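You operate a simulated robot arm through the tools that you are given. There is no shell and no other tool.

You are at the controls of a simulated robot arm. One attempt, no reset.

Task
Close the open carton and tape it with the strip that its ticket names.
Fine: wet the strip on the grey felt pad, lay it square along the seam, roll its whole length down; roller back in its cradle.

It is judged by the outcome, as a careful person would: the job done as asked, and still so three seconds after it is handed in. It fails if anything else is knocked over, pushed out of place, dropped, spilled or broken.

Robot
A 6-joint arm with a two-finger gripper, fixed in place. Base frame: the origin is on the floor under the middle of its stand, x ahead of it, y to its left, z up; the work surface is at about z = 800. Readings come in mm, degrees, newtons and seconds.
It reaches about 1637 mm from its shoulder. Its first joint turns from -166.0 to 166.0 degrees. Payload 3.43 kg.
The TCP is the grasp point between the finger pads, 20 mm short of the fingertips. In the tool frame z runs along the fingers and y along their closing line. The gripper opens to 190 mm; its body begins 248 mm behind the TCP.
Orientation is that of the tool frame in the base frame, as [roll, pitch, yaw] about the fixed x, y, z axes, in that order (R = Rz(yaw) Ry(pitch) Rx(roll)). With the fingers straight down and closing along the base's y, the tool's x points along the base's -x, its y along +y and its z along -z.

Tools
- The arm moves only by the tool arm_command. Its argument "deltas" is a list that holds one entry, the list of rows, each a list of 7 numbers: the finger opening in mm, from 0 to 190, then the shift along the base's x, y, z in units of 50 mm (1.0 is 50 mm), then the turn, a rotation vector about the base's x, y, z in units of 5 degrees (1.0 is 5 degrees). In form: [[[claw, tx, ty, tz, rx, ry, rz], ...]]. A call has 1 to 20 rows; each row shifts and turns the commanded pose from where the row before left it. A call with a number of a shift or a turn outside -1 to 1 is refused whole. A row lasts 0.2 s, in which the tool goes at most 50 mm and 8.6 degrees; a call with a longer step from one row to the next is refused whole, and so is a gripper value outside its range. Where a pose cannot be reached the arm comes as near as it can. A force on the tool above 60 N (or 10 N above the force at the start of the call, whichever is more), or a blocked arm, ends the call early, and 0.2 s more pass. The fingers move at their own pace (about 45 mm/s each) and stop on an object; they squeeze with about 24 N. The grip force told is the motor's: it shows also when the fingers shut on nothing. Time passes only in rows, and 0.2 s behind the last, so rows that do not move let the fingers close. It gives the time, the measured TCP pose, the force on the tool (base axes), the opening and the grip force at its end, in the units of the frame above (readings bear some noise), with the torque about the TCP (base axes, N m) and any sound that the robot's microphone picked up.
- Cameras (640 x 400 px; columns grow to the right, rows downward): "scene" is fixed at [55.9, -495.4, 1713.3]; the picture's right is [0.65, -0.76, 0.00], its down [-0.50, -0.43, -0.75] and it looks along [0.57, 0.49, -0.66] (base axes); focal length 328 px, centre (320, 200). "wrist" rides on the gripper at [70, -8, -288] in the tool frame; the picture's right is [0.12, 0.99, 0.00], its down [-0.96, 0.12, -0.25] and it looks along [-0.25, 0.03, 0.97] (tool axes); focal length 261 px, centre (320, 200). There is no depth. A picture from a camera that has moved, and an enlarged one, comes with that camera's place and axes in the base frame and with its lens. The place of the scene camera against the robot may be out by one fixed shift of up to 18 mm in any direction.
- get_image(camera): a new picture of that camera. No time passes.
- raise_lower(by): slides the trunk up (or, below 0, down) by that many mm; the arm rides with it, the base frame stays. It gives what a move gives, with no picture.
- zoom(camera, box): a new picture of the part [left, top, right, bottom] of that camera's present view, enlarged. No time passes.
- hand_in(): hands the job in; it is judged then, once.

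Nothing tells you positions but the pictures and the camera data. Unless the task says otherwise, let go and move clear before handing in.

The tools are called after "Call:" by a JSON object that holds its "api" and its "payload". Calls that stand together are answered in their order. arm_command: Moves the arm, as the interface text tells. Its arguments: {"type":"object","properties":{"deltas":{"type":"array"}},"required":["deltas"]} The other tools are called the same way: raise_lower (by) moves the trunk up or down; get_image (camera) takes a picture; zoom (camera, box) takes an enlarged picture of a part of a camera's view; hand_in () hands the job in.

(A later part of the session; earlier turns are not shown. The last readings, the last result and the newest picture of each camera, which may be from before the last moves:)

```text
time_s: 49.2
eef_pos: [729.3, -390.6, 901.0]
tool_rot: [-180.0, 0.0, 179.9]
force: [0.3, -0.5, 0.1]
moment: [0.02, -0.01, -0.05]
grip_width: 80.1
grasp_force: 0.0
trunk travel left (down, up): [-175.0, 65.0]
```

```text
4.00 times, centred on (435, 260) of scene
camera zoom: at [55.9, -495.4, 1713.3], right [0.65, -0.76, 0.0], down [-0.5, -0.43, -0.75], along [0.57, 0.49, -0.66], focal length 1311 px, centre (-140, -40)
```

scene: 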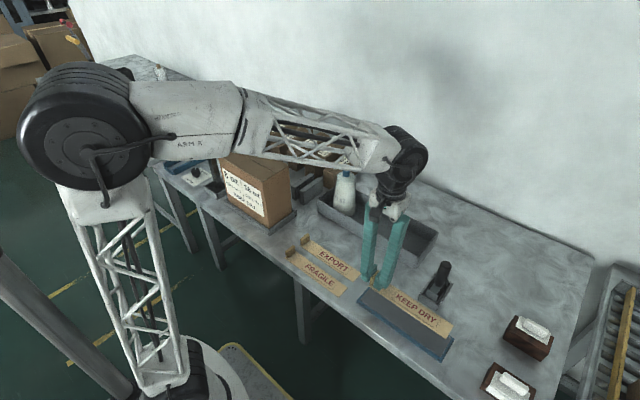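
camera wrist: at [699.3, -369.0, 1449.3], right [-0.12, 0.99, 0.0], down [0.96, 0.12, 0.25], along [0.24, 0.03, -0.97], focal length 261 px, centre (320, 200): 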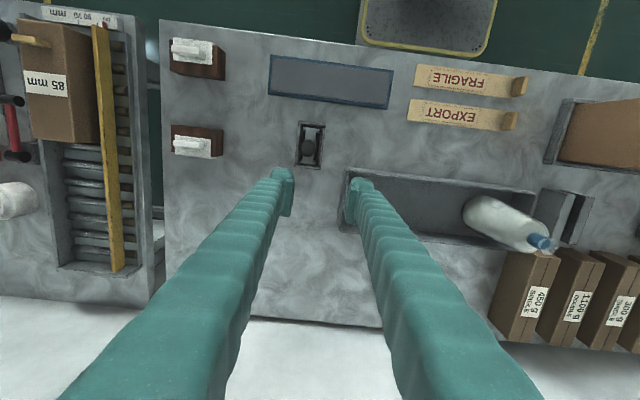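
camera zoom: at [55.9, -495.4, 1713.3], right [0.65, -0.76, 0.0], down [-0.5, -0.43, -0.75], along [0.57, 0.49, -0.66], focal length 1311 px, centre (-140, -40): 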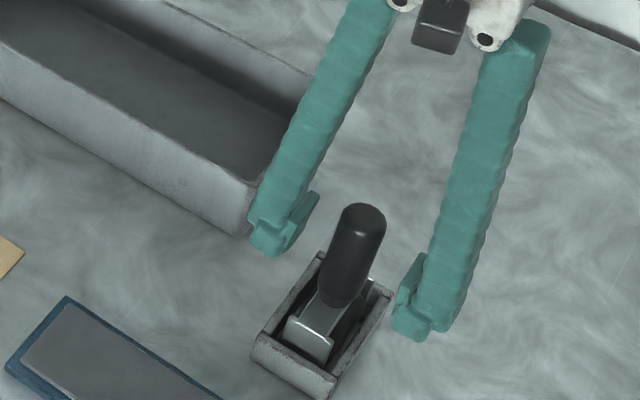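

The handle is centred between the fingers at about mid-height. I'll close on it gently.

Call:
{"api": "arm_command", "payload": {"deltas": [[[65, 0, 0, 0, 0, 0, 0], [50, 0, 0, 0, 0, 0, 0], [40, 0, 0, 0, 0, 0, 0], [32, 0, 0, 0, 0, 0, 0], [25, 0, 0, 0, 0, 0, 0], [20, 0, 0, 0, 0, 0, 0], [20, 0, 0, 0, 0, 0, 0], [20, 0, 0, 0, 0, 0, 0]]]}}

Call:
{"api": "zoom", "payload": {"camera": "wrist", "box": [220, 100, 420, 240]}}

Call:
{"api": "zoom", "payload": {"camera": "scene", "box": [380, 210, 490, 310]}}

```text
time_s: 51.0
eef_pos: [729.9, -391.9, 901.1]
tool_rot: [179.9, 0.0, -179.9]
force: [0.6, 1.3, -0.1]
moment: [0.05, -0.01, 0.0]
grip_width: 30.6
grasp_force: 23.7
trunk travel left (down, up): [-175.0, 65.0]
```

```text
2.86 times, centred on (320, 170) of wrist
camera zoom: at [658.6, -398.7, 1189.5], right [-0.12, 0.99, 0.0], down [0.96, 0.12, 0.25], along [0.25, 0.03, -0.97], focal length 745 px, centre (320, 286)
```

zoom: 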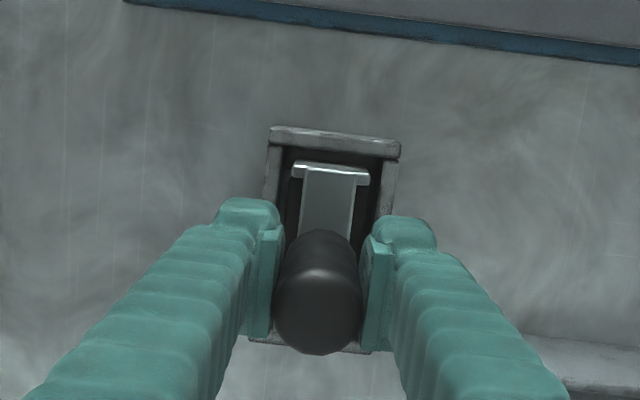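

```text
4.00 times, centred on (435, 260) of scene
camera zoom: at [55.9, -495.4, 1713.3], right [0.65, -0.76, 0.0], down [-0.5, -0.43, -0.75], along [0.57, 0.49, -0.66], focal length 1311 px, centre (-140, -40)
```

zoom: 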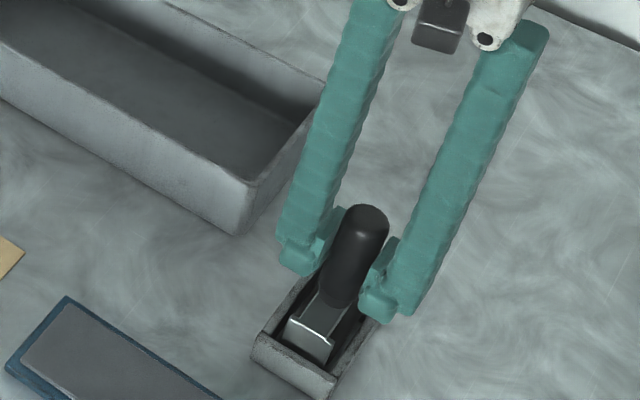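

The handle is gripped at 30.6 mm with 24 N. I'll lift straight up slowly out of the cradle.

Call:
{"api": "arm_command", "payload": {"deltas": [[[20, 0, 0, 0.15, 0, 0, 0], [20, 0, 0, 0.3, 0, 0, 0], [20, 0, 0, 0.6, 0, 0, 0], [20, 0, 0, 0.8, 0, 0, 0], [20, 0, 0, 0.8, 0, 0, 0], [20, 0, 0, 0, 0, 0, 0]]]}}

Call:
{"api": "zoom", "payload": {"camera": "wrist", "box": [220, 100, 420, 240]}}

Call:
{"api": "zoom", "payload": {"camera": "scene", "box": [380, 150, 490, 310]}}

```text
time_s: 52.4
eef_pos: [725.4, -392.5, 1038.1]
tool_rot: [-179.9, 0.0, 180.0]
force: [-0.1, 0.3, -3.2]
moment: [0.0, 0.01, 0.02]
grip_width: 30.3
grasp_force: 24.1
trunk travel left (down, up): [-175.0, 65.0]
```

```text
2.86 times, centred on (320, 170) of wrist
camera zoom: at [654.9, -399.7, 1326.1], right [-0.12, 0.99, 0.0], down [0.96, 0.12, 0.25], along [0.25, 0.03, -0.97], focal length 745 px, centre (320, 286)
```

zoom: 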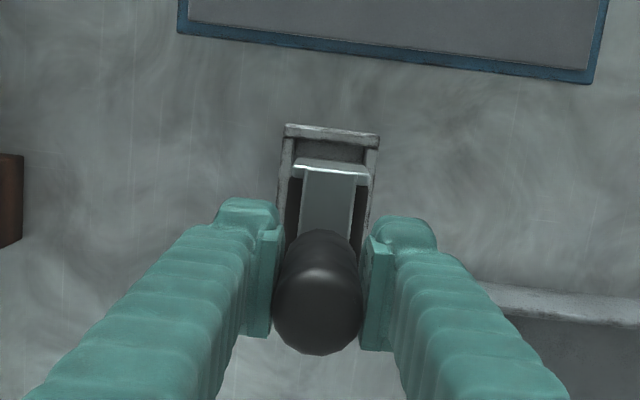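

```text
2.50 times, centred on (435, 230) of scene
camera zoom: at [55.9, -495.4, 1713.3], right [0.65, -0.76, 0.0], down [-0.5, -0.43, -0.75], along [0.57, 0.49, -0.66], focal length 820 px, centre (32, 125)
```

zoom: 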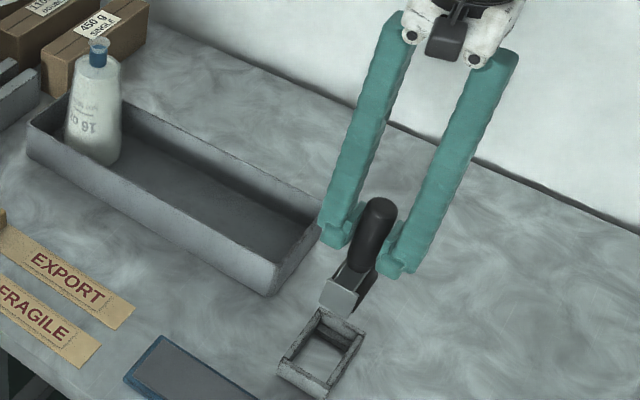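

The roller is free of the cradle and hanging straight. I'll carry it up and over to hover above the middle of the strip on the carton.

Call:
{"api": "arm_command", "payload": {"deltas": [[[20, 0, 0, 0.77, 0, 0, 0], [20, 0, 0, 0.77, 0, 0, 0], [20, 0, 0, 0.77, 0, 0, 0], [20, 0, 0, 0.77, 0, 0, 0], [20, -0.131, 0.94, 0, 0, 0, 0], [20, -0.131, 0.94, 0, 0, 0, 0], [20, -0.131, 0.94, 0, 0, 0, 0], [20, -0.131, 0.94, 0, 0, 0, 0], [20, -0.131, 0.94, 0, 0, 0, 0], [20, -0.131, 0.94, 0, 0, 0, 0], [20, -0.131, 0.94, 0, 0, 0, 0], [20, -0.131, 0.94, 0, 0, 0, 0], [20, -0.131, 0.94, 0, 0, 0, 0], [20, -0.131, 0.94, 0, 0, 0, 0], [20, -0.131, 0.94, 0, 0, 0, 0], [20, -0.131, 0.94, 0, 0, 0, 0], [20, -0.131, 0.94, 0, 0, 0, 0], [20, -0.131, 0.94, 0, 0, 0, 0], [20, -0.131, 0.94, 0, 0, 0, 0], [20, 0, 0, 0, 0, 0, 0]]]}}

Call:
{"api": "get_image", "payload": {"camera": "wrist"}}

Call:
{"api": "zoom", "payload": {"camera": "scene", "box": [190, 80, 320, 210]}}

Call:
{"api": "zoom", "payload": {"camera": "wrist", "box": [190, 80, 430, 230]}}

```text
time_s: 56.6
eef_pos: [631.4, 316.6, 1189.5]
tool_rot: [-180.0, 0.0, -180.0]
force: [0.6, -0.8, -2.8]
moment: [-0.02, -0.01, -0.03]
grip_width: 30.7
grasp_force: 23.4
trunk travel left (down, up): [-175.0, 65.0]
```

```text
taken
camera wrist: at [560.8, 309.4, 1476.9], right [-0.12, 0.99, 0.0], down [0.96, 0.12, 0.25], along [0.25, 0.03, -0.97], focal length 261 px, centre (320, 200)
```

wrist: 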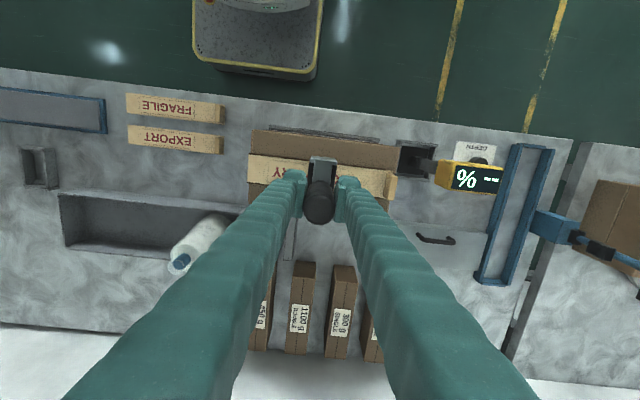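

```text
3.08 times, centred on (255, 145) of scene
camera zoom: at [55.9, -495.4, 1713.3], right [0.65, -0.76, 0.0], down [-0.5, -0.43, -0.75], along [0.57, 0.49, -0.66], focal length 1009 px, centre (520, 369)
```

zoom: 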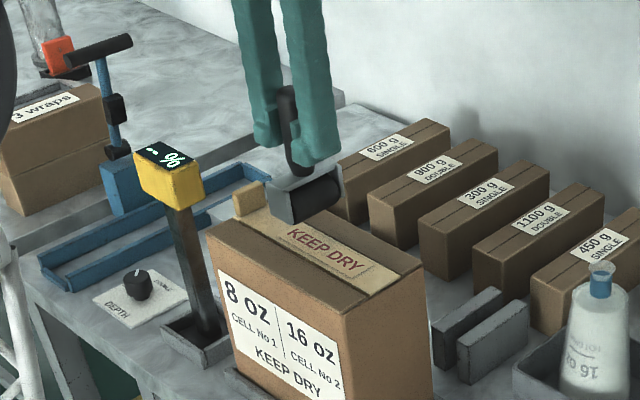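

```text
2.67 times, centred on (310, 155) of wrist
camera zoom: at [560.8, 309.4, 1476.9], right [-0.12, 0.99, 0.0], down [0.96, 0.12, 0.25], along [0.25, 0.03, -0.97], focal length 695 px, centre (347, 320)
```

zoom: 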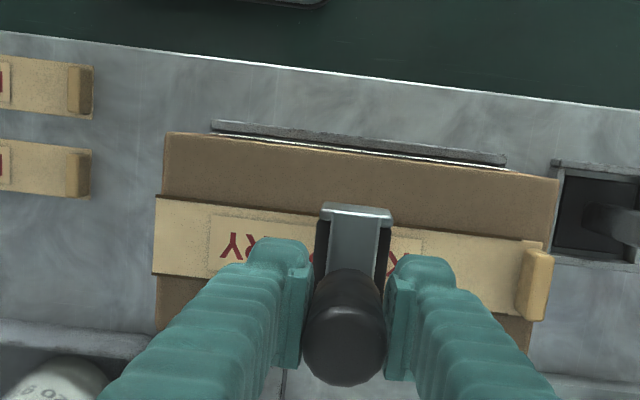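

The roller is above the middle of the strip with its axle across it. I'll lower it until I feel light contact.

Call:
{"api": "arm_command", "payload": {"deltas": [[[20, 0, 0, -0.4, 0, 0, 0], [20, 0, 0, -0.2, 0, 0, 0], [20, 0, 0, -0.08, 0, 0, 0], [20, 0, 0, -0.06, 0, 0, 0], [20, 0, 0, -0.06, 0, 0, 0], [20, 0, 0, 0, 0, 0, 0]]]}}

Call:
{"api": "zoom", "payload": {"camera": "scene", "box": [200, 110, 310, 200]}}

```text
time_s: 58.0
eef_pos: [630.4, 315.9, 1149.2]
tool_rot: [180.0, 0.1, -180.0]
force: [-0.4, -0.2, -3.1]
moment: [0.0, -0.02, -0.03]
grip_width: 30.5
grasp_force: 24.1
trunk travel left (down, up): [-175.0, 65.0]
```

```text
4.44 times, centred on (255, 155) of scene
camera zoom: at [55.9, -495.4, 1713.3], right [0.65, -0.76, 0.0], down [-0.5, -0.43, -0.75], along [0.57, 0.49, -0.66], focal length 1457 px, centre (609, 400)
```

zoom: 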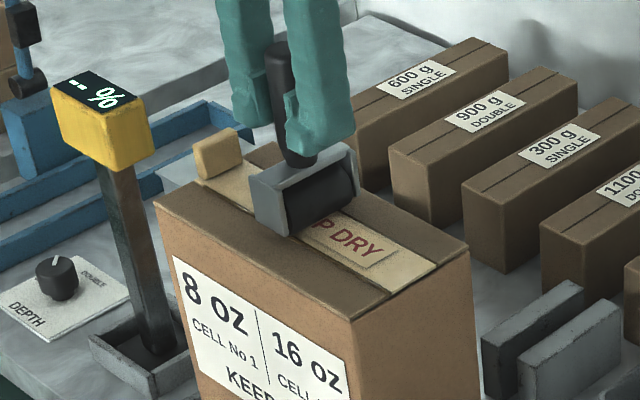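

No contact yet (I only feel the roller's 3 N weight). I'll continue in 2 mm steps.

Call:
{"api": "arm_command", "payload": {"deltas": [[[20, 0, 0, -0.04, 0, 0, 0], [20, 0, 0, -0.04, 0, 0, 0], [20, 0, 0, 0, 0, 0, 0]]]}}

```text
time_s: 58.8
eef_pos: [629.7, 315.9, 1145.3]
tool_rot: [-180.0, 0.0, 180.0]
force: [0.9, 0.5, 18.3]
moment: [-0.01, -0.06, -0.02]
grip_width: 30.8
grasp_force: 24.1
trunk travel left (down, up): [-175.0, 65.0]
```

The roller is pressing with about 18–20 N at the middle. I'll roll toward the -y end in even steps.

Call:
{"api": "arm_command", "payload": {"deltas": [[[20, 0, -0.2, 0, 0, 0, 0], [20, 0, -0.3, 0, 0, 0, 0], [20, 0, -0.3, 0, 0, 0, 0], [20, 0, -0.3, 0, 0, 0, 0], [20, 0, -0.3, 0, 0, 0, 0], [20, 0, -0.3, 0, 0, 0, 0], [20, 0, 0, 0, 0, 0, 0]]]}}

Call:
{"api": "zoom", "payload": {"camera": "scene", "box": [200, 110, 310, 200]}}

Call:
{"api": "zoom", "payload": {"camera": "wrist", "box": [190, 80, 430, 230]}}

```text
time_s: 60.4
eef_pos: [629.1, 230.9, 1146.4]
tool_rot: [-179.9, -0.1, 180.0]
force: [-0.2, 0.0, -2.9]
moment: [0.02, 0.05, 0.03]
grip_width: 30.8
grasp_force: 23.7
trunk travel left (down, up): [-175.0, 65.0]
```

```text
4.44 times, centred on (255, 155) of scene
camera zoom: at [55.9, -495.4, 1713.3], right [0.65, -0.76, 0.0], down [-0.5, -0.43, -0.75], along [0.57, 0.49, -0.66], focal length 1457 px, centre (609, 400)
```

zoom: 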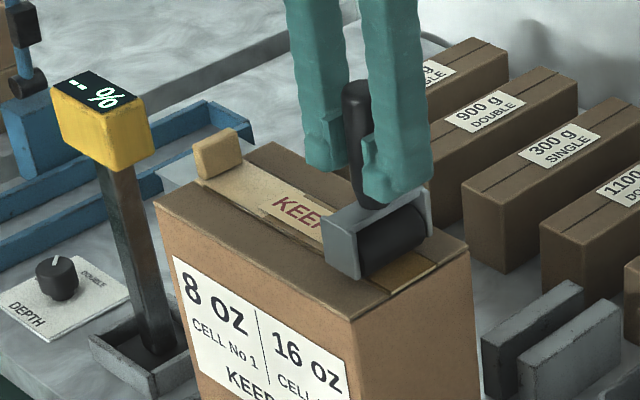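

```text
2.67 times, centred on (310, 155) of wrist
camera zoom: at [558.3, 224.0, 1433.6], right [-0.12, 0.99, 0.0], down [0.96, 0.12, 0.25], along [0.25, 0.03, -0.97], focal length 695 px, centre (347, 320)
```

zoom: 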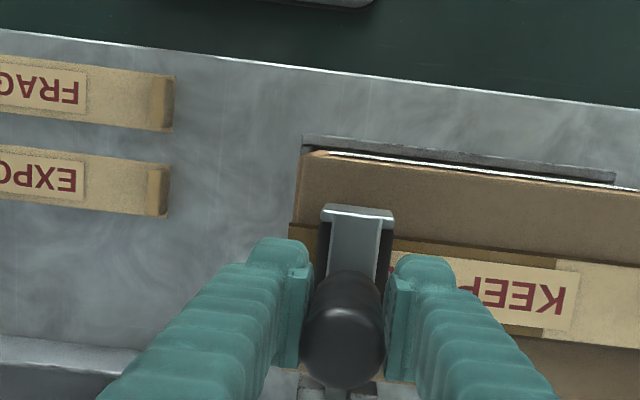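

The rolled part of the strip visibly darkens as it is pressed down, but contact has gone at y≈231. I'll lower in 1 mm steps to regain pressure before continuing.

Call:
{"api": "arm_command", "payload": {"deltas": [[[20, 0, 0, -0.03, 0, 0, 0], [20, 0, 0, -0.01, 0, 0, 0], [20, 0, 0, 0, 0, 0, 0]]]}}

Call:
{"api": "zoom", "payload": {"camera": "wrist", "box": [280, 150, 430, 240]}}

Call:
{"api": "zoom", "payload": {"camera": "scene", "box": [235, 130, 305, 190]}}

```text
time_s: 61.2
eef_pos: [630.7, 231.1, 1145.2]
tool_rot: [180.0, 0.1, -180.0]
force: [-0.8, 0.0, 13.8]
moment: [0.0, 0.08, -0.01]
grip_width: 30.6
grasp_force: 23.9
trunk travel left (down, up): [-175.0, 65.0]
```

```text
4.27 times, centred on (355, 195) of wrist
camera zoom: at [558.2, 223.5, 1432.8], right [-0.12, 0.99, 0.0], down [0.96, 0.12, 0.25], along [0.25, 0.03, -0.97], focal length 1112 px, centre (171, 221)
```

zoom: 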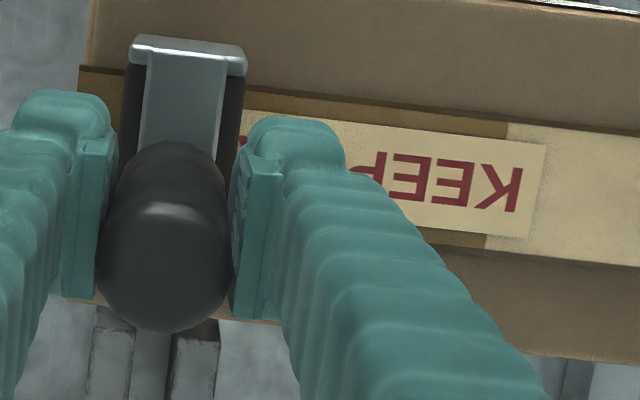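

```text
6.67 times, centred on (270, 160) of scene
camera zoom: at [55.9, -495.4, 1713.3], right [0.65, -0.76, 0.0], down [-0.5, -0.43, -0.75], along [0.57, 0.49, -0.66], focal length 2185 px, centre (653, 467)
```

zoom: 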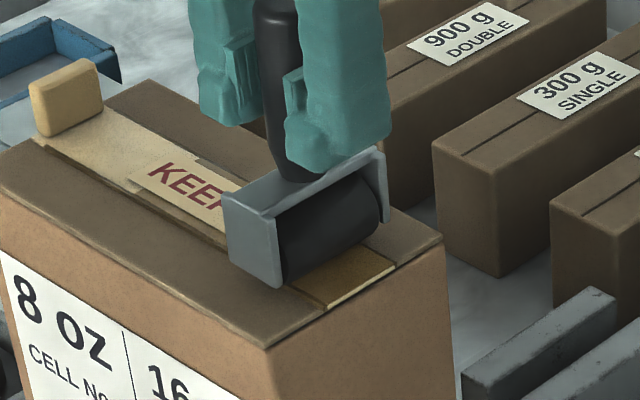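

Contact is back at about 14 N. I'll roll on to just short of the carton's -y edge.

Call:
{"api": "arm_command", "payload": {"deltas": [[[20, 0, -0.2, 0, 0, 0, 0], [20, 0, -0.2, 0, 0, 0, 0], [20, 0, -0.14, 0, 0, 0, 0], [20, 0, 0, 0, 0, 0, 0]]]}}

Call:
{"api": "zoom", "payload": {"camera": "scene", "box": [235, 130, 305, 190]}}

Call:
{"api": "zoom", "payload": {"camera": "wrist", "box": [280, 120, 460, 240]}}

```text
time_s: 62.2
eef_pos: [629.1, 204.6, 1144.1]
tool_rot: [180.0, 0.0, 180.0]
force: [-0.7, -0.4, 10.5]
moment: [0.0, 0.12, 0.01]
grip_width: 30.8
grasp_force: 23.8
trunk travel left (down, up): [-175.0, 65.0]
```

```text
6.67 times, centred on (270, 160) of scene
camera zoom: at [55.9, -495.4, 1713.3], right [0.65, -0.76, 0.0], down [-0.5, -0.43, -0.75], along [0.57, 0.49, -0.66], focal length 2185 px, centre (653, 467)
```

zoom: 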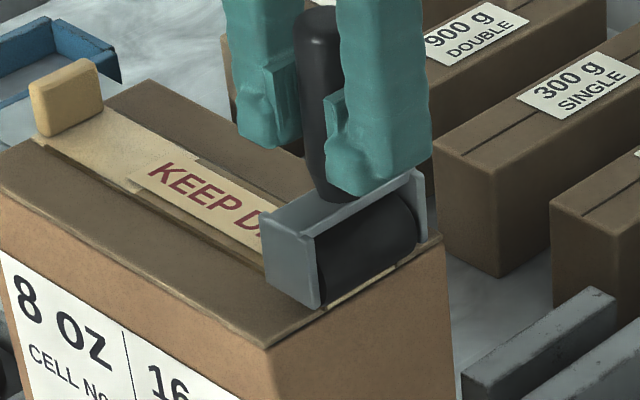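

```text
3.33 times, centred on (370, 180) of wrist
camera zoom: at [558.8, 196.2, 1431.7], right [-0.12, 0.99, 0.0], down [0.96, 0.12, 0.25], along [0.25, 0.03, -0.97], focal length 869 px, centre (153, 267)
```

zoom: 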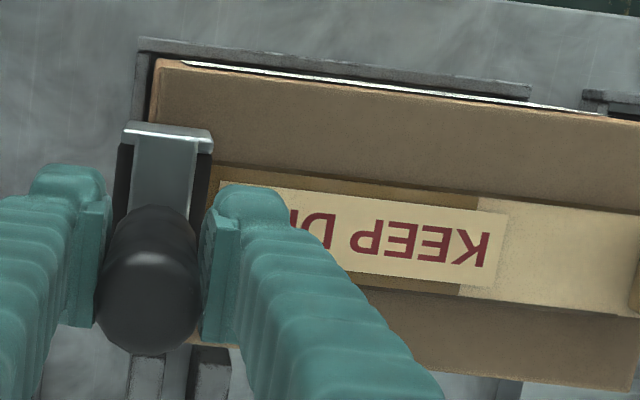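

I've reached the -y end with the roller still pressing. Now I roll back toward the tab end, watching the force.

Call:
{"api": "arm_command", "payload": {"deltas": [[[20, 0, 0.2, 0, 0, 0, 0], [20, 0, 0.3, 0, 0, 0, 0], [20, 0, 0.3, 0, 0, 0, 0], [20, 0, 0.3, 0, 0, 0, 0], [20, 0, 0, 0, 0, 0, 0]]]}}

Call:
{"api": "zoom", "payload": {"camera": "scene", "box": [235, 130, 305, 190]}}

```text
time_s: 63.4
eef_pos: [629.6, 259.2, 1145.5]
tool_rot: [-180.0, 0.0, -180.0]
force: [-0.8, -0.2, -2.5]
moment: [-0.01, 0.04, 0.0]
grip_width: 30.6
grasp_force: 24.0
trunk travel left (down, up): [-175.0, 65.0]
```

```text
6.67 times, centred on (270, 160) of scene
camera zoom: at [55.9, -495.4, 1713.3], right [0.65, -0.76, 0.0], down [-0.5, -0.43, -0.75], along [0.57, 0.49, -0.66], focal length 2185 px, centre (653, 467)
```

zoom: 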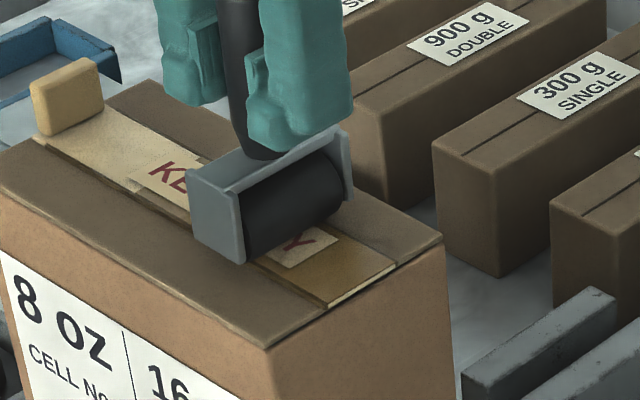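

The whole -y part is darkened, with the pressed/unpressed boundary at about y≈351. Contact dropped again on the way back, so I'll lower slightly and continue rolling toward the tab.

Call:
{"api": "arm_command", "payload": {"deltas": [[[20, 0, 0, -0.02, 0, 0, 0], [20, 0, 0, -0.01, 0, 0, 0], [20, 0, 0, 0, 0, 0, 0]]]}}

```text
time_s: 64.2
eef_pos: [630.3, 258.8, 1142.6]
tool_rot: [-180.0, 0.0, 179.9]
force: [1.5, 0.6, 12.4]
moment: [0.03, -0.13, -0.04]
grip_width: 30.8
grasp_force: 24.4
trunk travel left (down, up): [-175.0, 65.0]
```

Call:
{"api": "arm_command", "payload": {"deltas": [[[20, 0, 0.2, 0, 0, 0, 0], [20, 0, 0.3, 0, 0, 0, 0], [20, 0, 0.3, -0.005, 0, 0, 0], [20, 0, 0.3, 0, 0, 0, 0], [20, 0, 0, 0, 0, 0, 0]]]}}

```text
time_s: 65.4
eef_pos: [629.6, 312.5, 1144.6]
tool_rot: [180.0, 0.0, -180.0]
force: [-1.5, -0.4, 11.8]
moment: [0.02, 0.3, 0.02]
grip_width: 30.6
grasp_force: 23.5
trunk travel left (down, up): [-175.0, 65.0]
```

I've kept about 12 N of contact to y≈313, so the roller is tracking the surface well. I'll continue toward the tab, stopping short of it for a look.

Call:
{"api": "arm_command", "payload": {"deltas": [[[20, 0, 0.2, 0, 0, 0, 0], [20, 0, 0.3, 0, 0, 0, 0], [20, 0, 0.3, -0.005, 0, 0, 0], [20, 0, 0.3, 0, 0, 0, 0], [20, 0, 0, 0, 0, 0, 0]]]}}

Call:
{"api": "zoom", "payload": {"camera": "scene", "box": [215, 120, 305, 190]}}

Call:
{"api": "zoom", "payload": {"camera": "wrist", "box": [200, 120, 420, 240]}}

```text
time_s: 66.6
eef_pos: [629.9, 367.8, 1143.7]
tool_rot: [179.9, 0.0, 180.0]
force: [1.2, 0.2, 12.2]
moment: [-0.02, -0.12, 0.0]
grip_width: 30.3
grasp_force: 24.0
trunk travel left (down, up): [-175.0, 65.0]
```

```text
5.71 times, centred on (260, 155) of scene
camera zoom: at [55.9, -495.4, 1713.3], right [0.65, -0.76, 0.0], down [-0.5, -0.43, -0.75], along [0.57, 0.49, -0.66], focal length 1873 px, centre (663, 457)
```

zoom: 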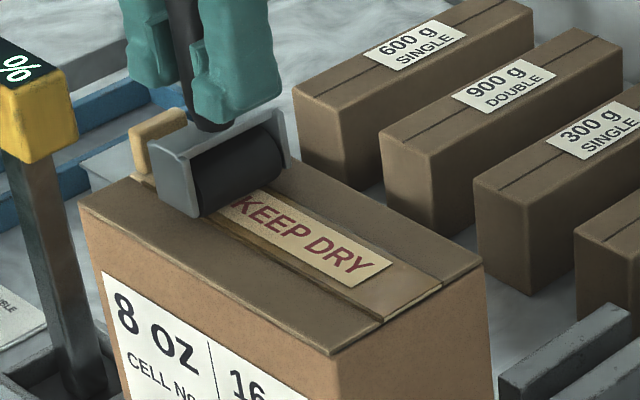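

```text
2.91 times, centred on (310, 180) of wrist
camera zoom: at [559.3, 359.9, 1430.8], right [-0.12, 0.99, 0.0], down [0.96, 0.12, 0.25], along [0.25, 0.03, -0.97], focal length 758 px, centre (349, 258)
```

zoom: 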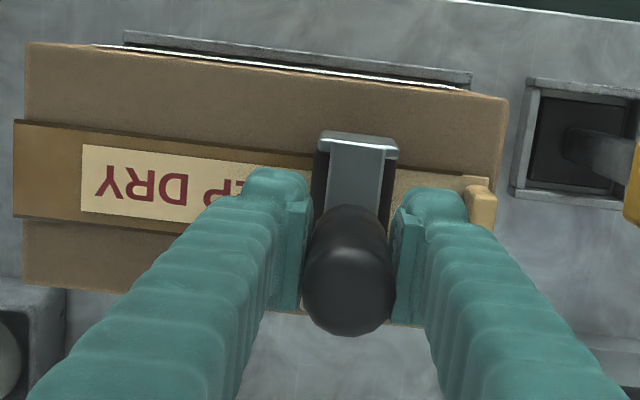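

The text area is now fully pressed, and about 30 mm remain before the tab. I'll roll 20 mm more and check the clearance.

Call:
{"api": "arm_command", "payload": {"deltas": [[[20, 0, 0.2, 0, 0, 0, 0], [20, 0, 0.2, 0, 0, 0, 0], [20, 0, 0, 0, 0, 0, 0]]]}}

Call:
{"api": "zoom", "payload": {"camera": "scene", "box": [215, 130, 265, 180]}}

Call:
{"api": "zoom", "payload": {"camera": "wrist", "box": [280, 120, 420, 220]}}

```text
time_s: 67.4
eef_pos: [628.9, 386.6, 1140.2]
tool_rot: [-179.9, 0.0, 180.0]
force: [0.7, -0.1, 12.9]
moment: [0.01, -0.04, -0.04]
grip_width: 30.9
grasp_force: 23.8
trunk travel left (down, up): [-175.0, 65.0]
```

```text
8.00 times, centred on (240, 155) of scene
camera zoom: at [55.9, -495.4, 1713.3], right [0.65, -0.76, 0.0], down [-0.5, -0.43, -0.75], along [0.57, 0.49, -0.66], focal length 2622 px, centre (960, 560)
```

zoom: 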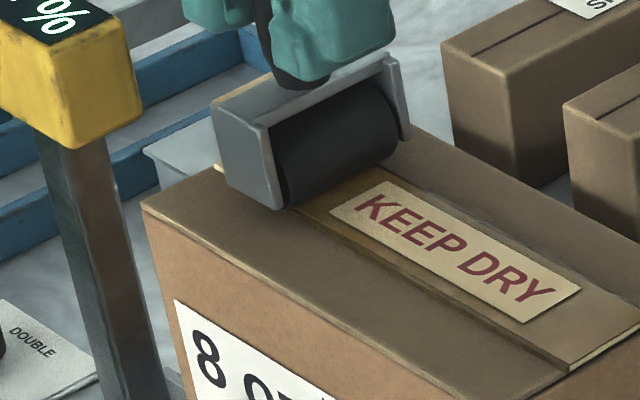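

```text
4.00 times, centred on (350, 170) of wrist
camera zoom: at [558.5, 380.1, 1429.3], right [-0.12, 0.99, 0.0], down [0.96, 0.12, 0.25], along [0.25, 0.03, -0.97], focal length 1043 px, centre (200, 320)
```

zoom: 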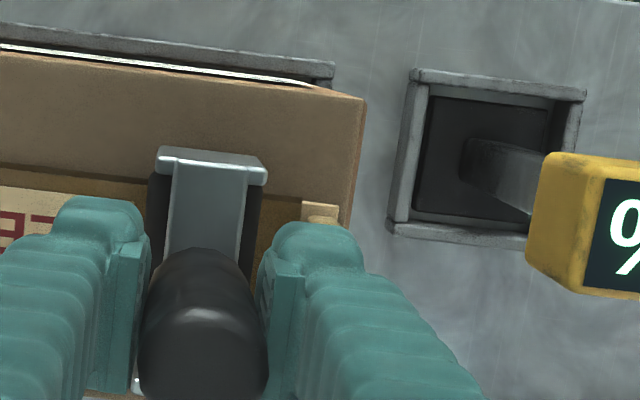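

The strip is darkened right up to the tab's base. I'll roll another 10 mm toward the tab to be thorough, which still leaves several millimetres of gap.

Call:
{"api": "arm_command", "payload": {"deltas": [[[20, 0, 0.1, 0, 0, 0, 0], [20, 0, 0.1, 0, 0, 0, 0], [20, 0, 0, 0, 0, 0, 0]]]}}

Call:
{"api": "zoom", "payload": {"camera": "wrist", "box": [280, 120, 420, 220]}}

```text
time_s: 68.2
eef_pos: [628.4, 397.2, 1141.3]
tool_rot: [-180.0, 0.0, 179.8]
force: [1.6, -0.1, 6.3]
moment: [0.02, -0.06, -0.01]
grip_width: 30.5
grasp_force: 23.7
trunk travel left (down, up): [-175.0, 65.0]
```

```text
4.00 times, centred on (350, 170) of wrist
camera zoom: at [558.0, 390.9, 1429.6], right [-0.12, 0.99, 0.0], down [0.96, 0.12, 0.25], along [0.25, 0.03, -0.97], focal length 1043 px, centre (200, 320)
```

zoom: 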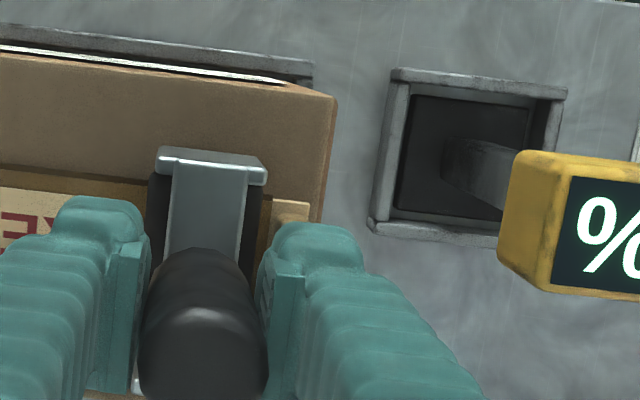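

The roller is nearly at the tab. I'll lift off and inspect the whole strip for any unpressed patches.

Call:
{"api": "arm_command", "payload": {"deltas": [[[20, 0, 0, 0.2, 0, 0, 0], [20, 0, 0, 0.5, 0, 0, 0], [20, 0.3, -0.4, 0.6, 0, 0, 0], [20, 0.6, -0.6, 0.3, 0, 0, 0], [20, 0.6, -0.6, 0, 0, 0, 0], [20, 0, 0, 0, 0, 0, 0]]]}}

Call:
{"api": "zoom", "payload": {"camera": "wrist", "box": [190, 80, 430, 230]}}

Call:
{"api": "zoom", "payload": {"camera": "scene", "box": [200, 110, 310, 200]}}

```text
time_s: 69.6
eef_pos: [706.7, 315.8, 1219.9]
tool_rot: [179.9, 0.1, -180.0]
force: [0.2, 0.5, -2.4]
moment: [0.0, 0.03, 0.02]
grip_width: 30.6
grasp_force: 24.5
trunk travel left (down, up): [-175.0, 65.0]
```

```text
2.67 times, centred on (310, 155) of wrist
camera zoom: at [635.6, 307.8, 1507.9], right [-0.12, 0.99, 0.0], down [0.96, 0.12, 0.25], along [0.25, 0.03, -0.97], focal length 695 px, centre (347, 320)
```

zoom: 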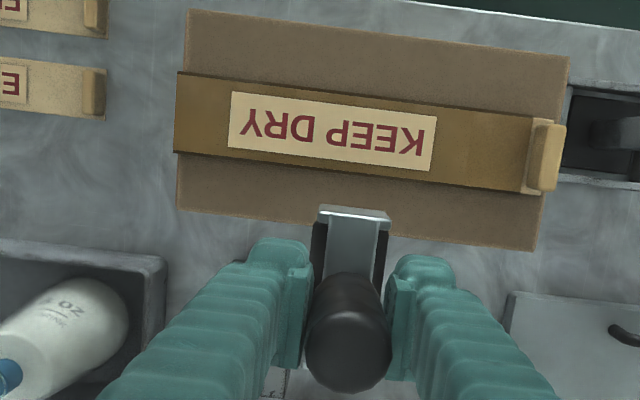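

```text
4.44 times, centred on (255, 155) of scene
camera zoom: at [55.9, -495.4, 1713.3], right [0.65, -0.76, 0.0], down [-0.5, -0.43, -0.75], along [0.57, 0.49, -0.66], focal length 1457 px, centre (609, 400)
```

zoom: 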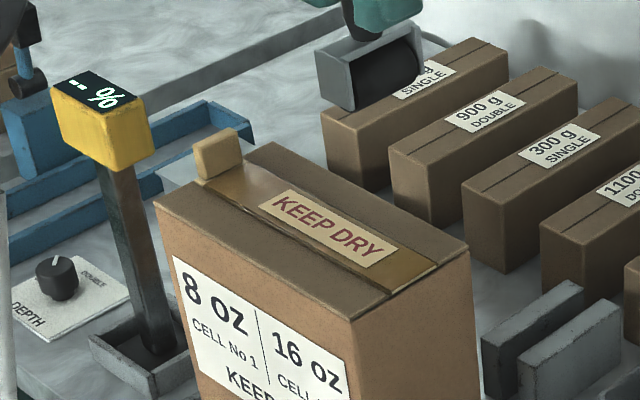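

The whole strip is evenly pressed from the -y end to the tab base and lies square on the seam. Now I carry the roller back over its cradle.

Call:
{"api": "arm_command", "payload": {"deltas": [[[20, 0.031, -0.944, 0, 0, 0, 0], [20, 0.031, -0.944, 0, 0, 0, 0], [20, 0.031, -0.944, 0, 0, 0, 0], [20, 0.031, -0.944, 0, 0, 0, 0], [20, 0.031, -0.944, 0, 0, 0, 0], [20, 0.031, -0.944, 0, 0, 0, 0], [20, 0.031, -0.944, 0, 0, 0, 0], [20, 0.031, -0.944, 0, 0, 0, 0], [20, 0.031, -0.944, 0, 0, 0, 0], [20, 0.031, -0.944, 0, 0, 0, 0], [20, 0.031, -0.944, 0, 0, 0, 0], [20, 0.031, -0.944, 0, 0, 0, 0], [20, 0.031, -0.944, 0, 0, 0, 0], [20, 0.031, -0.944, 0, 0, 0, 0], [20, 0.031, -0.944, 0, 0, 0, 0], [20, 0, 0, 0, 0, 0, 0]]]}}

Call:
{"api": "arm_command", "payload": {"deltas": [[[20, 0, 0, -0.9, 0, 0, 0], [20, 0, 0, -0.9, 0, 0, 0], [20, 0, 0, -0.9, 0, 0, 0], [20, 0, 0, -0.9, 0, 0, 0], [20, 0, 0, 0, 0, 0, 0]]]}}

Call:
{"api": "zoom", "payload": {"camera": "wrist", "box": [220, 100, 420, 240]}}

Call:
{"api": "zoom", "payload": {"camera": "scene", "box": [380, 150, 490, 310]}}

```text
time_s: 73.0
eef_pos: [727.7, -390.1, 1220.7]
tool_rot: [179.9, 0.0, 180.0]
force: [0.8, -0.8, -2.3]
moment: [0.05, 0.05, 0.0]
grip_width: 30.5
grasp_force: 23.9
trunk travel left (down, up): [-175.0, 65.0]
```

```text
time_s: 74.2
eef_pos: [727.2, -390.2, 1043.1]
tool_rot: [-179.9, 0.1, -180.0]
force: [0.5, 0.5, -3.7]
moment: [0.01, 0.02, -0.01]
grip_width: 30.7
grasp_force: 23.7
trunk travel left (down, up): [-175.0, 65.0]
```

```text
2.86 times, centred on (320, 170) of wrist
camera zoom: at [656.4, -397.6, 1331.4], right [-0.12, 0.99, 0.0], down [0.96, 0.12, 0.25], along [0.25, 0.03, -0.97], focal length 745 px, centre (320, 286)
```

zoom: 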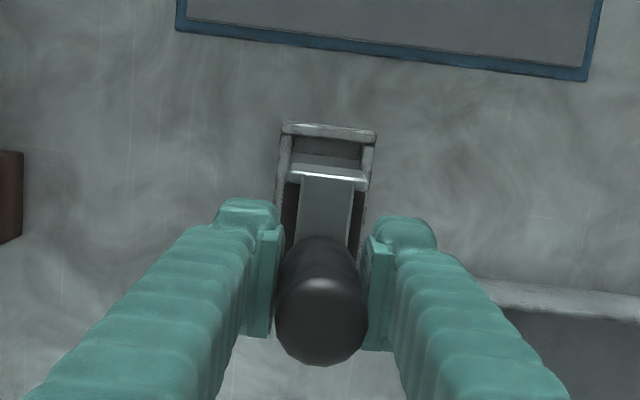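

```text
2.50 times, centred on (435, 230) of scene
camera zoom: at [55.9, -495.4, 1713.3], right [0.65, -0.76, 0.0], down [-0.5, -0.43, -0.75], along [0.57, 0.49, -0.66], focal length 820 px, centre (32, 125)
```

zoom: 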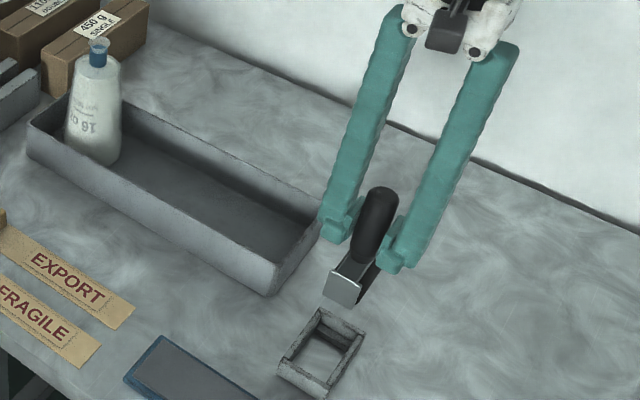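

The roller is back above its cradle, but its handle slid up a few millimetres in the grip while rolling. I'll measure how the yoke sits relative to the cradle before lowering.

Call:
{"api": "zoom", "payload": {"camera": "wrist", "box": [280, 130, 360, 240]}}

Call:
{"api": "zoom", "payload": {"camera": "scene", "box": [405, 210, 460, 280]}}

```text
3.64 times, centred on (320, 185) of wrist
camera zoom: at [656.4, -397.6, 1331.4], right [-0.12, 0.99, 0.0], down [0.96, 0.12, 0.25], along [0.25, 0.03, -0.97], focal length 948 px, centre (320, 254)
```

zoom: 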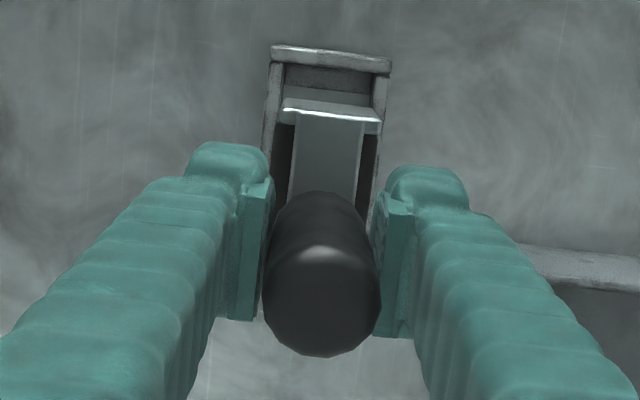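

```text
5.71 times, centred on (432, 245) of scene
camera zoom: at [55.9, -495.4, 1713.3], right [0.65, -0.76, 0.0], down [-0.5, -0.43, -0.75], along [0.57, 0.49, -0.66], focal length 1873 px, centre (-323, -57)
```

zoom: 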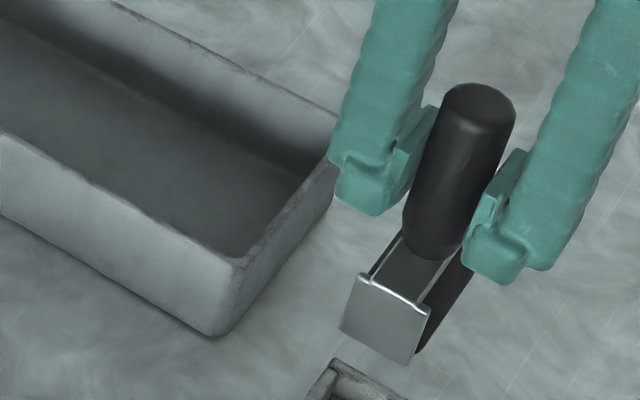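

The yoke is still parallel to the cradle but sits about 2–3 mm further +x in the grip and 4–5 mm higher. I'll shift -2.5 mm in x, lower to just above the rim and look again.

Call:
{"api": "arm_command", "payload": {"deltas": [[[20, -0.05, 0, -0.8, 0, 0, 0], [20, 0, 0, -0.7, 0, 0, 0], [20, 0, 0, -0.4, 0, 0, 0], [20, 0, 0, 0, 0, 0, 0], [20, 0, 0, 0, 0, 0, 0]]]}}

Call:
{"api": "zoom", "payload": {"camera": "wrist", "box": [280, 130, 360, 240]}}

Call:
{"api": "zoom", "payload": {"camera": "scene", "box": [405, 230, 475, 310]}}

```text
time_s: 75.4
eef_pos: [722.9, -389.2, 945.7]
tool_rot: [-180.0, 0.0, 179.9]
force: [0.4, 0.4, -3.2]
moment: [0.03, -0.02, -0.01]
grip_width: 30.7
grasp_force: 24.2
trunk travel left (down, up): [-175.0, 65.0]
```

```text
3.64 times, centred on (320, 185) of wrist
camera zoom: at [653.7, -396.5, 1234.0], right [-0.12, 0.99, 0.0], down [0.96, 0.12, 0.25], along [0.25, 0.03, -0.97], focal length 948 px, centre (320, 254)
```

zoom: 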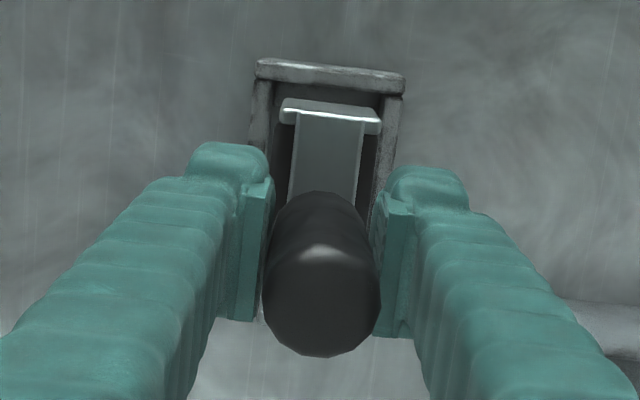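

```text
5.00 times, centred on (440, 270) of scene
camera zoom: at [55.9, -495.4, 1713.3], right [0.65, -0.76, 0.0], down [-0.5, -0.43, -0.75], along [0.57, 0.49, -0.66], focal length 1639 px, centre (-280, -150)
```

zoom: 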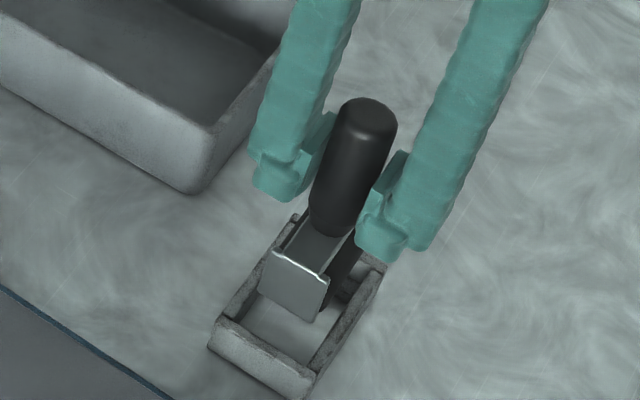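

The yoke lines up with the cradle within about 1 mm in both directions. I'll lower into the cradle in small steps, watching for side contact.

Call:
{"api": "arm_command", "payload": {"deltas": [[[20, 0, 0, -0.2, 0, 0, 0], [20, 0, 0, -0.15, 0, 0, 0], [20, 0, 0, -0.12, 0, 0, 0], [20, 0, 0, 0, 0, 0, 0]]]}}

Call:
{"api": "zoom", "payload": {"camera": "wrist", "box": [280, 130, 360, 240]}}

Call:
{"api": "zoom", "payload": {"camera": "scene", "box": [405, 230, 475, 310]}}

```text
time_s: 76.4
eef_pos: [724.4, -389.1, 922.9]
tool_rot: [180.0, 0.0, 180.0]
force: [0.4, -0.4, -1.5]
moment: [0.0, 0.02, 0.01]
grip_width: 30.8
grasp_force: 23.9
trunk travel left (down, up): [-175.0, 65.0]
```

```text
3.64 times, centred on (320, 185) of wrist
camera zoom: at [653.8, -396.1, 1210.6], right [-0.12, 0.99, 0.0], down [0.96, 0.12, 0.25], along [0.25, 0.03, -0.97], focal length 948 px, centre (320, 254)
```

zoom: 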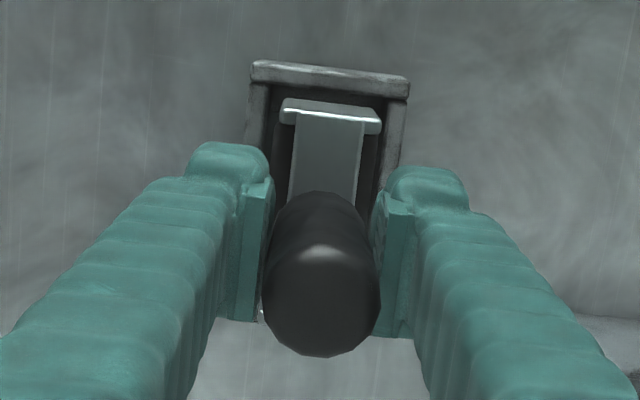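

```text
5.00 times, centred on (440, 270) of scene
camera zoom: at [55.9, -495.4, 1713.3], right [0.65, -0.76, 0.0], down [-0.5, -0.43, -0.75], along [0.57, 0.49, -0.66], focal length 1639 px, centre (-280, -150)
```

zoom: 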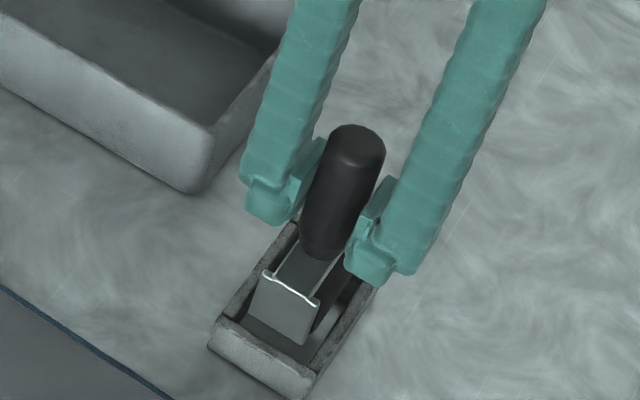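

The roller is entering the cradle with no side forces. I'll continue down in small steps to the seat.

Call:
{"api": "arm_command", "payload": {"deltas": [[[20, -0.015, 0, -0.1, 0, 0, 0], [20, 0, 0, -0.1, 0, 0, 0], [20, 0, 0, -0.08, 0, 0, 0], [20, 0, 0, -0.06, 0, 0, 0], [20, 0, 0, 0, 0, 0, 0]]]}}

Call:
{"api": "zoom", "payload": {"camera": "wrist", "box": [280, 130, 360, 240]}}

Call:
{"api": "zoom", "payload": {"camera": "scene", "box": [405, 230, 475, 310]}}

```text
time_s: 77.6
eef_pos: [725.7, -388.5, 907.5]
tool_rot: [180.0, 0.1, -179.9]
force: [-0.4, 0.5, -2.8]
moment: [-0.03, 0.03, 0.01]
grip_width: 30.9
grasp_force: 23.6
trunk travel left (down, up): [-175.0, 65.0]
```

```text
3.64 times, centred on (320, 185) of wrist
camera zoom: at [654.1, -396.1, 1195.3], right [-0.12, 0.99, 0.0], down [0.96, 0.12, 0.25], along [0.25, 0.03, -0.97], focal length 948 px, centre (320, 254)
```

zoom: 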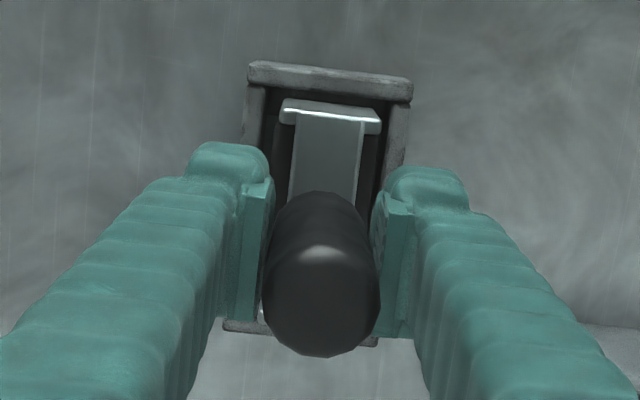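

```text
5.00 times, centred on (440, 270) of scene
camera zoom: at [55.9, -495.4, 1713.3], right [0.65, -0.76, 0.0], down [-0.5, -0.43, -0.75], along [0.57, 0.49, -0.66], focal length 1639 px, centre (-280, -150)
```

zoom: 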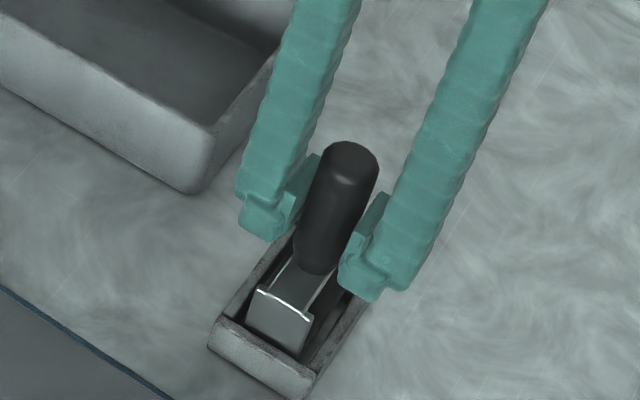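

It's almost down and still free. I'll do the last millimetres until I feel the seat.

Call:
{"api": "arm_command", "payload": {"deltas": [[[20, 0, 0, -0.05, 0, 0, 0], [20, 0, 0, -0.04, 0, 0, 0], [20, 0, 0, -0.03, 0, 0, 0], [20, 0, 0, 0, 0, 0, 0]]]}}

```text
time_s: 78.6
eef_pos: [724.4, -388.8, 900.3]
tool_rot: [-179.9, 0.1, 180.0]
force: [0.1, 0.0, -3.1]
moment: [0.0, 0.0, 0.01]
grip_width: 30.7
grasp_force: 23.3
trunk travel left (down, up): [-175.0, 65.0]
```

Call:
{"api": "arm_command", "payload": {"deltas": [[[20, 0, 0, -0.03, 0, 0, 0], [20, 0, 0, -0.02, 0, 0, 0], [20, 0, 0, -0.02, 0, 0, 0], [20, 0, 0, 0, 0, 0, 0]]]}}

Call:
{"api": "zoom", "payload": {"camera": "scene", "box": [405, 230, 475, 310]}}

```text
time_s: 79.6
eef_pos: [725.5, -389.5, 897.8]
tool_rot: [180.0, 0.0, 180.0]
force: [-0.3, 0.8, -3.3]
moment: [-0.01, 0.03, 0.0]
grip_width: 30.9
grasp_force: 24.0
trunk travel left (down, up): [-175.0, 65.0]
```

```text
5.00 times, centred on (440, 270) of scene
camera zoom: at [55.9, -495.4, 1713.3], right [0.65, -0.76, 0.0], down [-0.5, -0.43, -0.75], along [0.57, 0.49, -0.66], focal length 1639 px, centre (-280, -150)
```

zoom: 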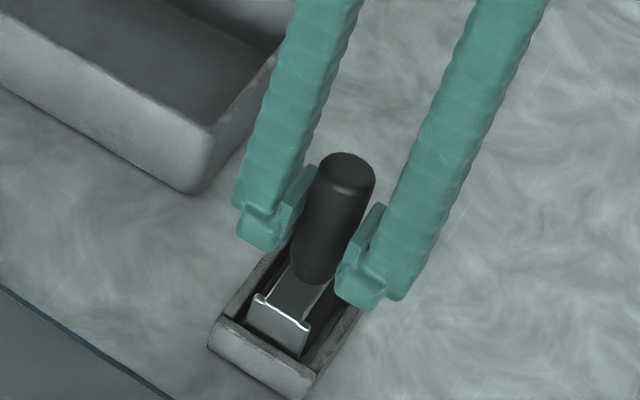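

Call:
{"api": "arm_command", "payload": {"deltas": [[[20, 0, 0, -0.03, 0, 0, 0], [20, 0, 0, -0.02, 0, 0, 0], [20, 0, 0, 0, 0, 0, 0]]]}}

```text
time_s: 80.4
eef_pos: [725.0, -389.6, 896.7]
tool_rot: [180.0, 0.2, 179.9]
force: [3.1, -0.4, 6.4]
moment: [0.1, 0.09, 0.01]
grip_width: 31.0
grasp_force: 23.7
trunk travel left (down, up): [-175.0, 65.0]
```

The roller is seated, with contact felt at the bottom. I'll check visually and open the fingers slowly.

Call:
{"api": "zoom", "payload": {"camera": "wrist", "box": [280, 130, 360, 240]}}

Call:
{"api": "arm_command", "payload": {"deltas": [[[20, 0, 0, 0.01, 0, 0, 0], [32, 0, 0, 0, 0, 0, 0], [36, 0, 0, 0, 0, 0, 0], [44, 0, 0, 0, 0, 0, 0], [56, 0, 0, 0, 0, 0, 0], [70, 0, 0, 0, 0, 0, 0], [80, 0, 0, 0, 0, 0, 0], [80, 0, 0, 0, 0, 0, 0]]]}}

Call:
{"api": "zoom", "payload": {"camera": "scene", "box": [400, 230, 470, 310]}}

Call:
{"api": "zoom", "payload": {"camera": "wrist", "box": [220, 100, 420, 240]}}

```text
3.64 times, centred on (320, 185) of wrist
camera zoom: at [654.0, -396.6, 1183.5], right [-0.12, 0.99, 0.0], down [0.96, 0.12, 0.25], along [0.25, 0.03, -0.97], focal length 948 px, centre (320, 254)
```

zoom: 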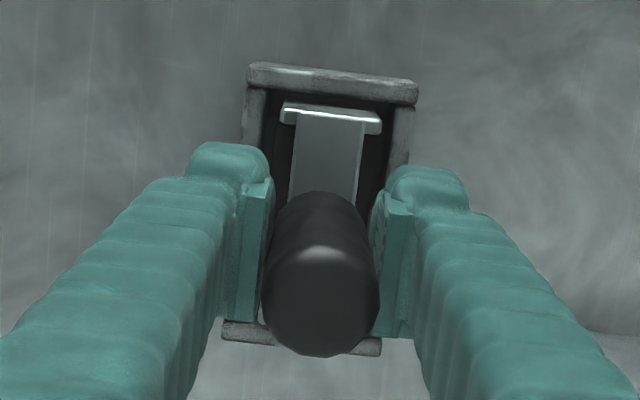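

```text
time_s: 82.2
eef_pos: [724.8, -390.2, 894.9]
tool_rot: [179.9, 0.0, -179.9]
force: [0.2, -0.1, -0.2]
moment: [0.01, 0.01, -0.03]
grip_width: 80.2
grasp_force: 0.2
trunk travel left (down, up): [-175.0, 65.0]
```

```text
5.00 times, centred on (435, 270) of scene
camera zoom: at [55.9, -495.4, 1713.3], right [0.65, -0.76, 0.0], down [-0.5, -0.43, -0.75], along [0.57, 0.49, -0.66], focal length 1639 px, centre (-255, -150)
```

zoom: 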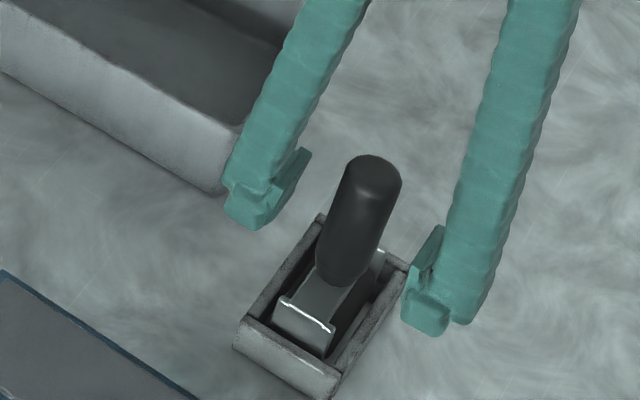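

```text
2.86 times, centred on (320, 170) of wrist
camera zoom: at [654.1, -397.1, 1183.6], right [-0.12, 0.99, 0.0], down [0.96, 0.12, 0.25], along [0.25, 0.03, -0.97], focal length 745 px, centre (320, 286)
```

zoom: 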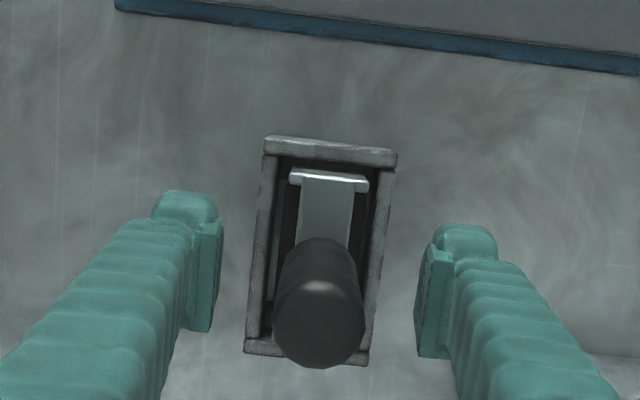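

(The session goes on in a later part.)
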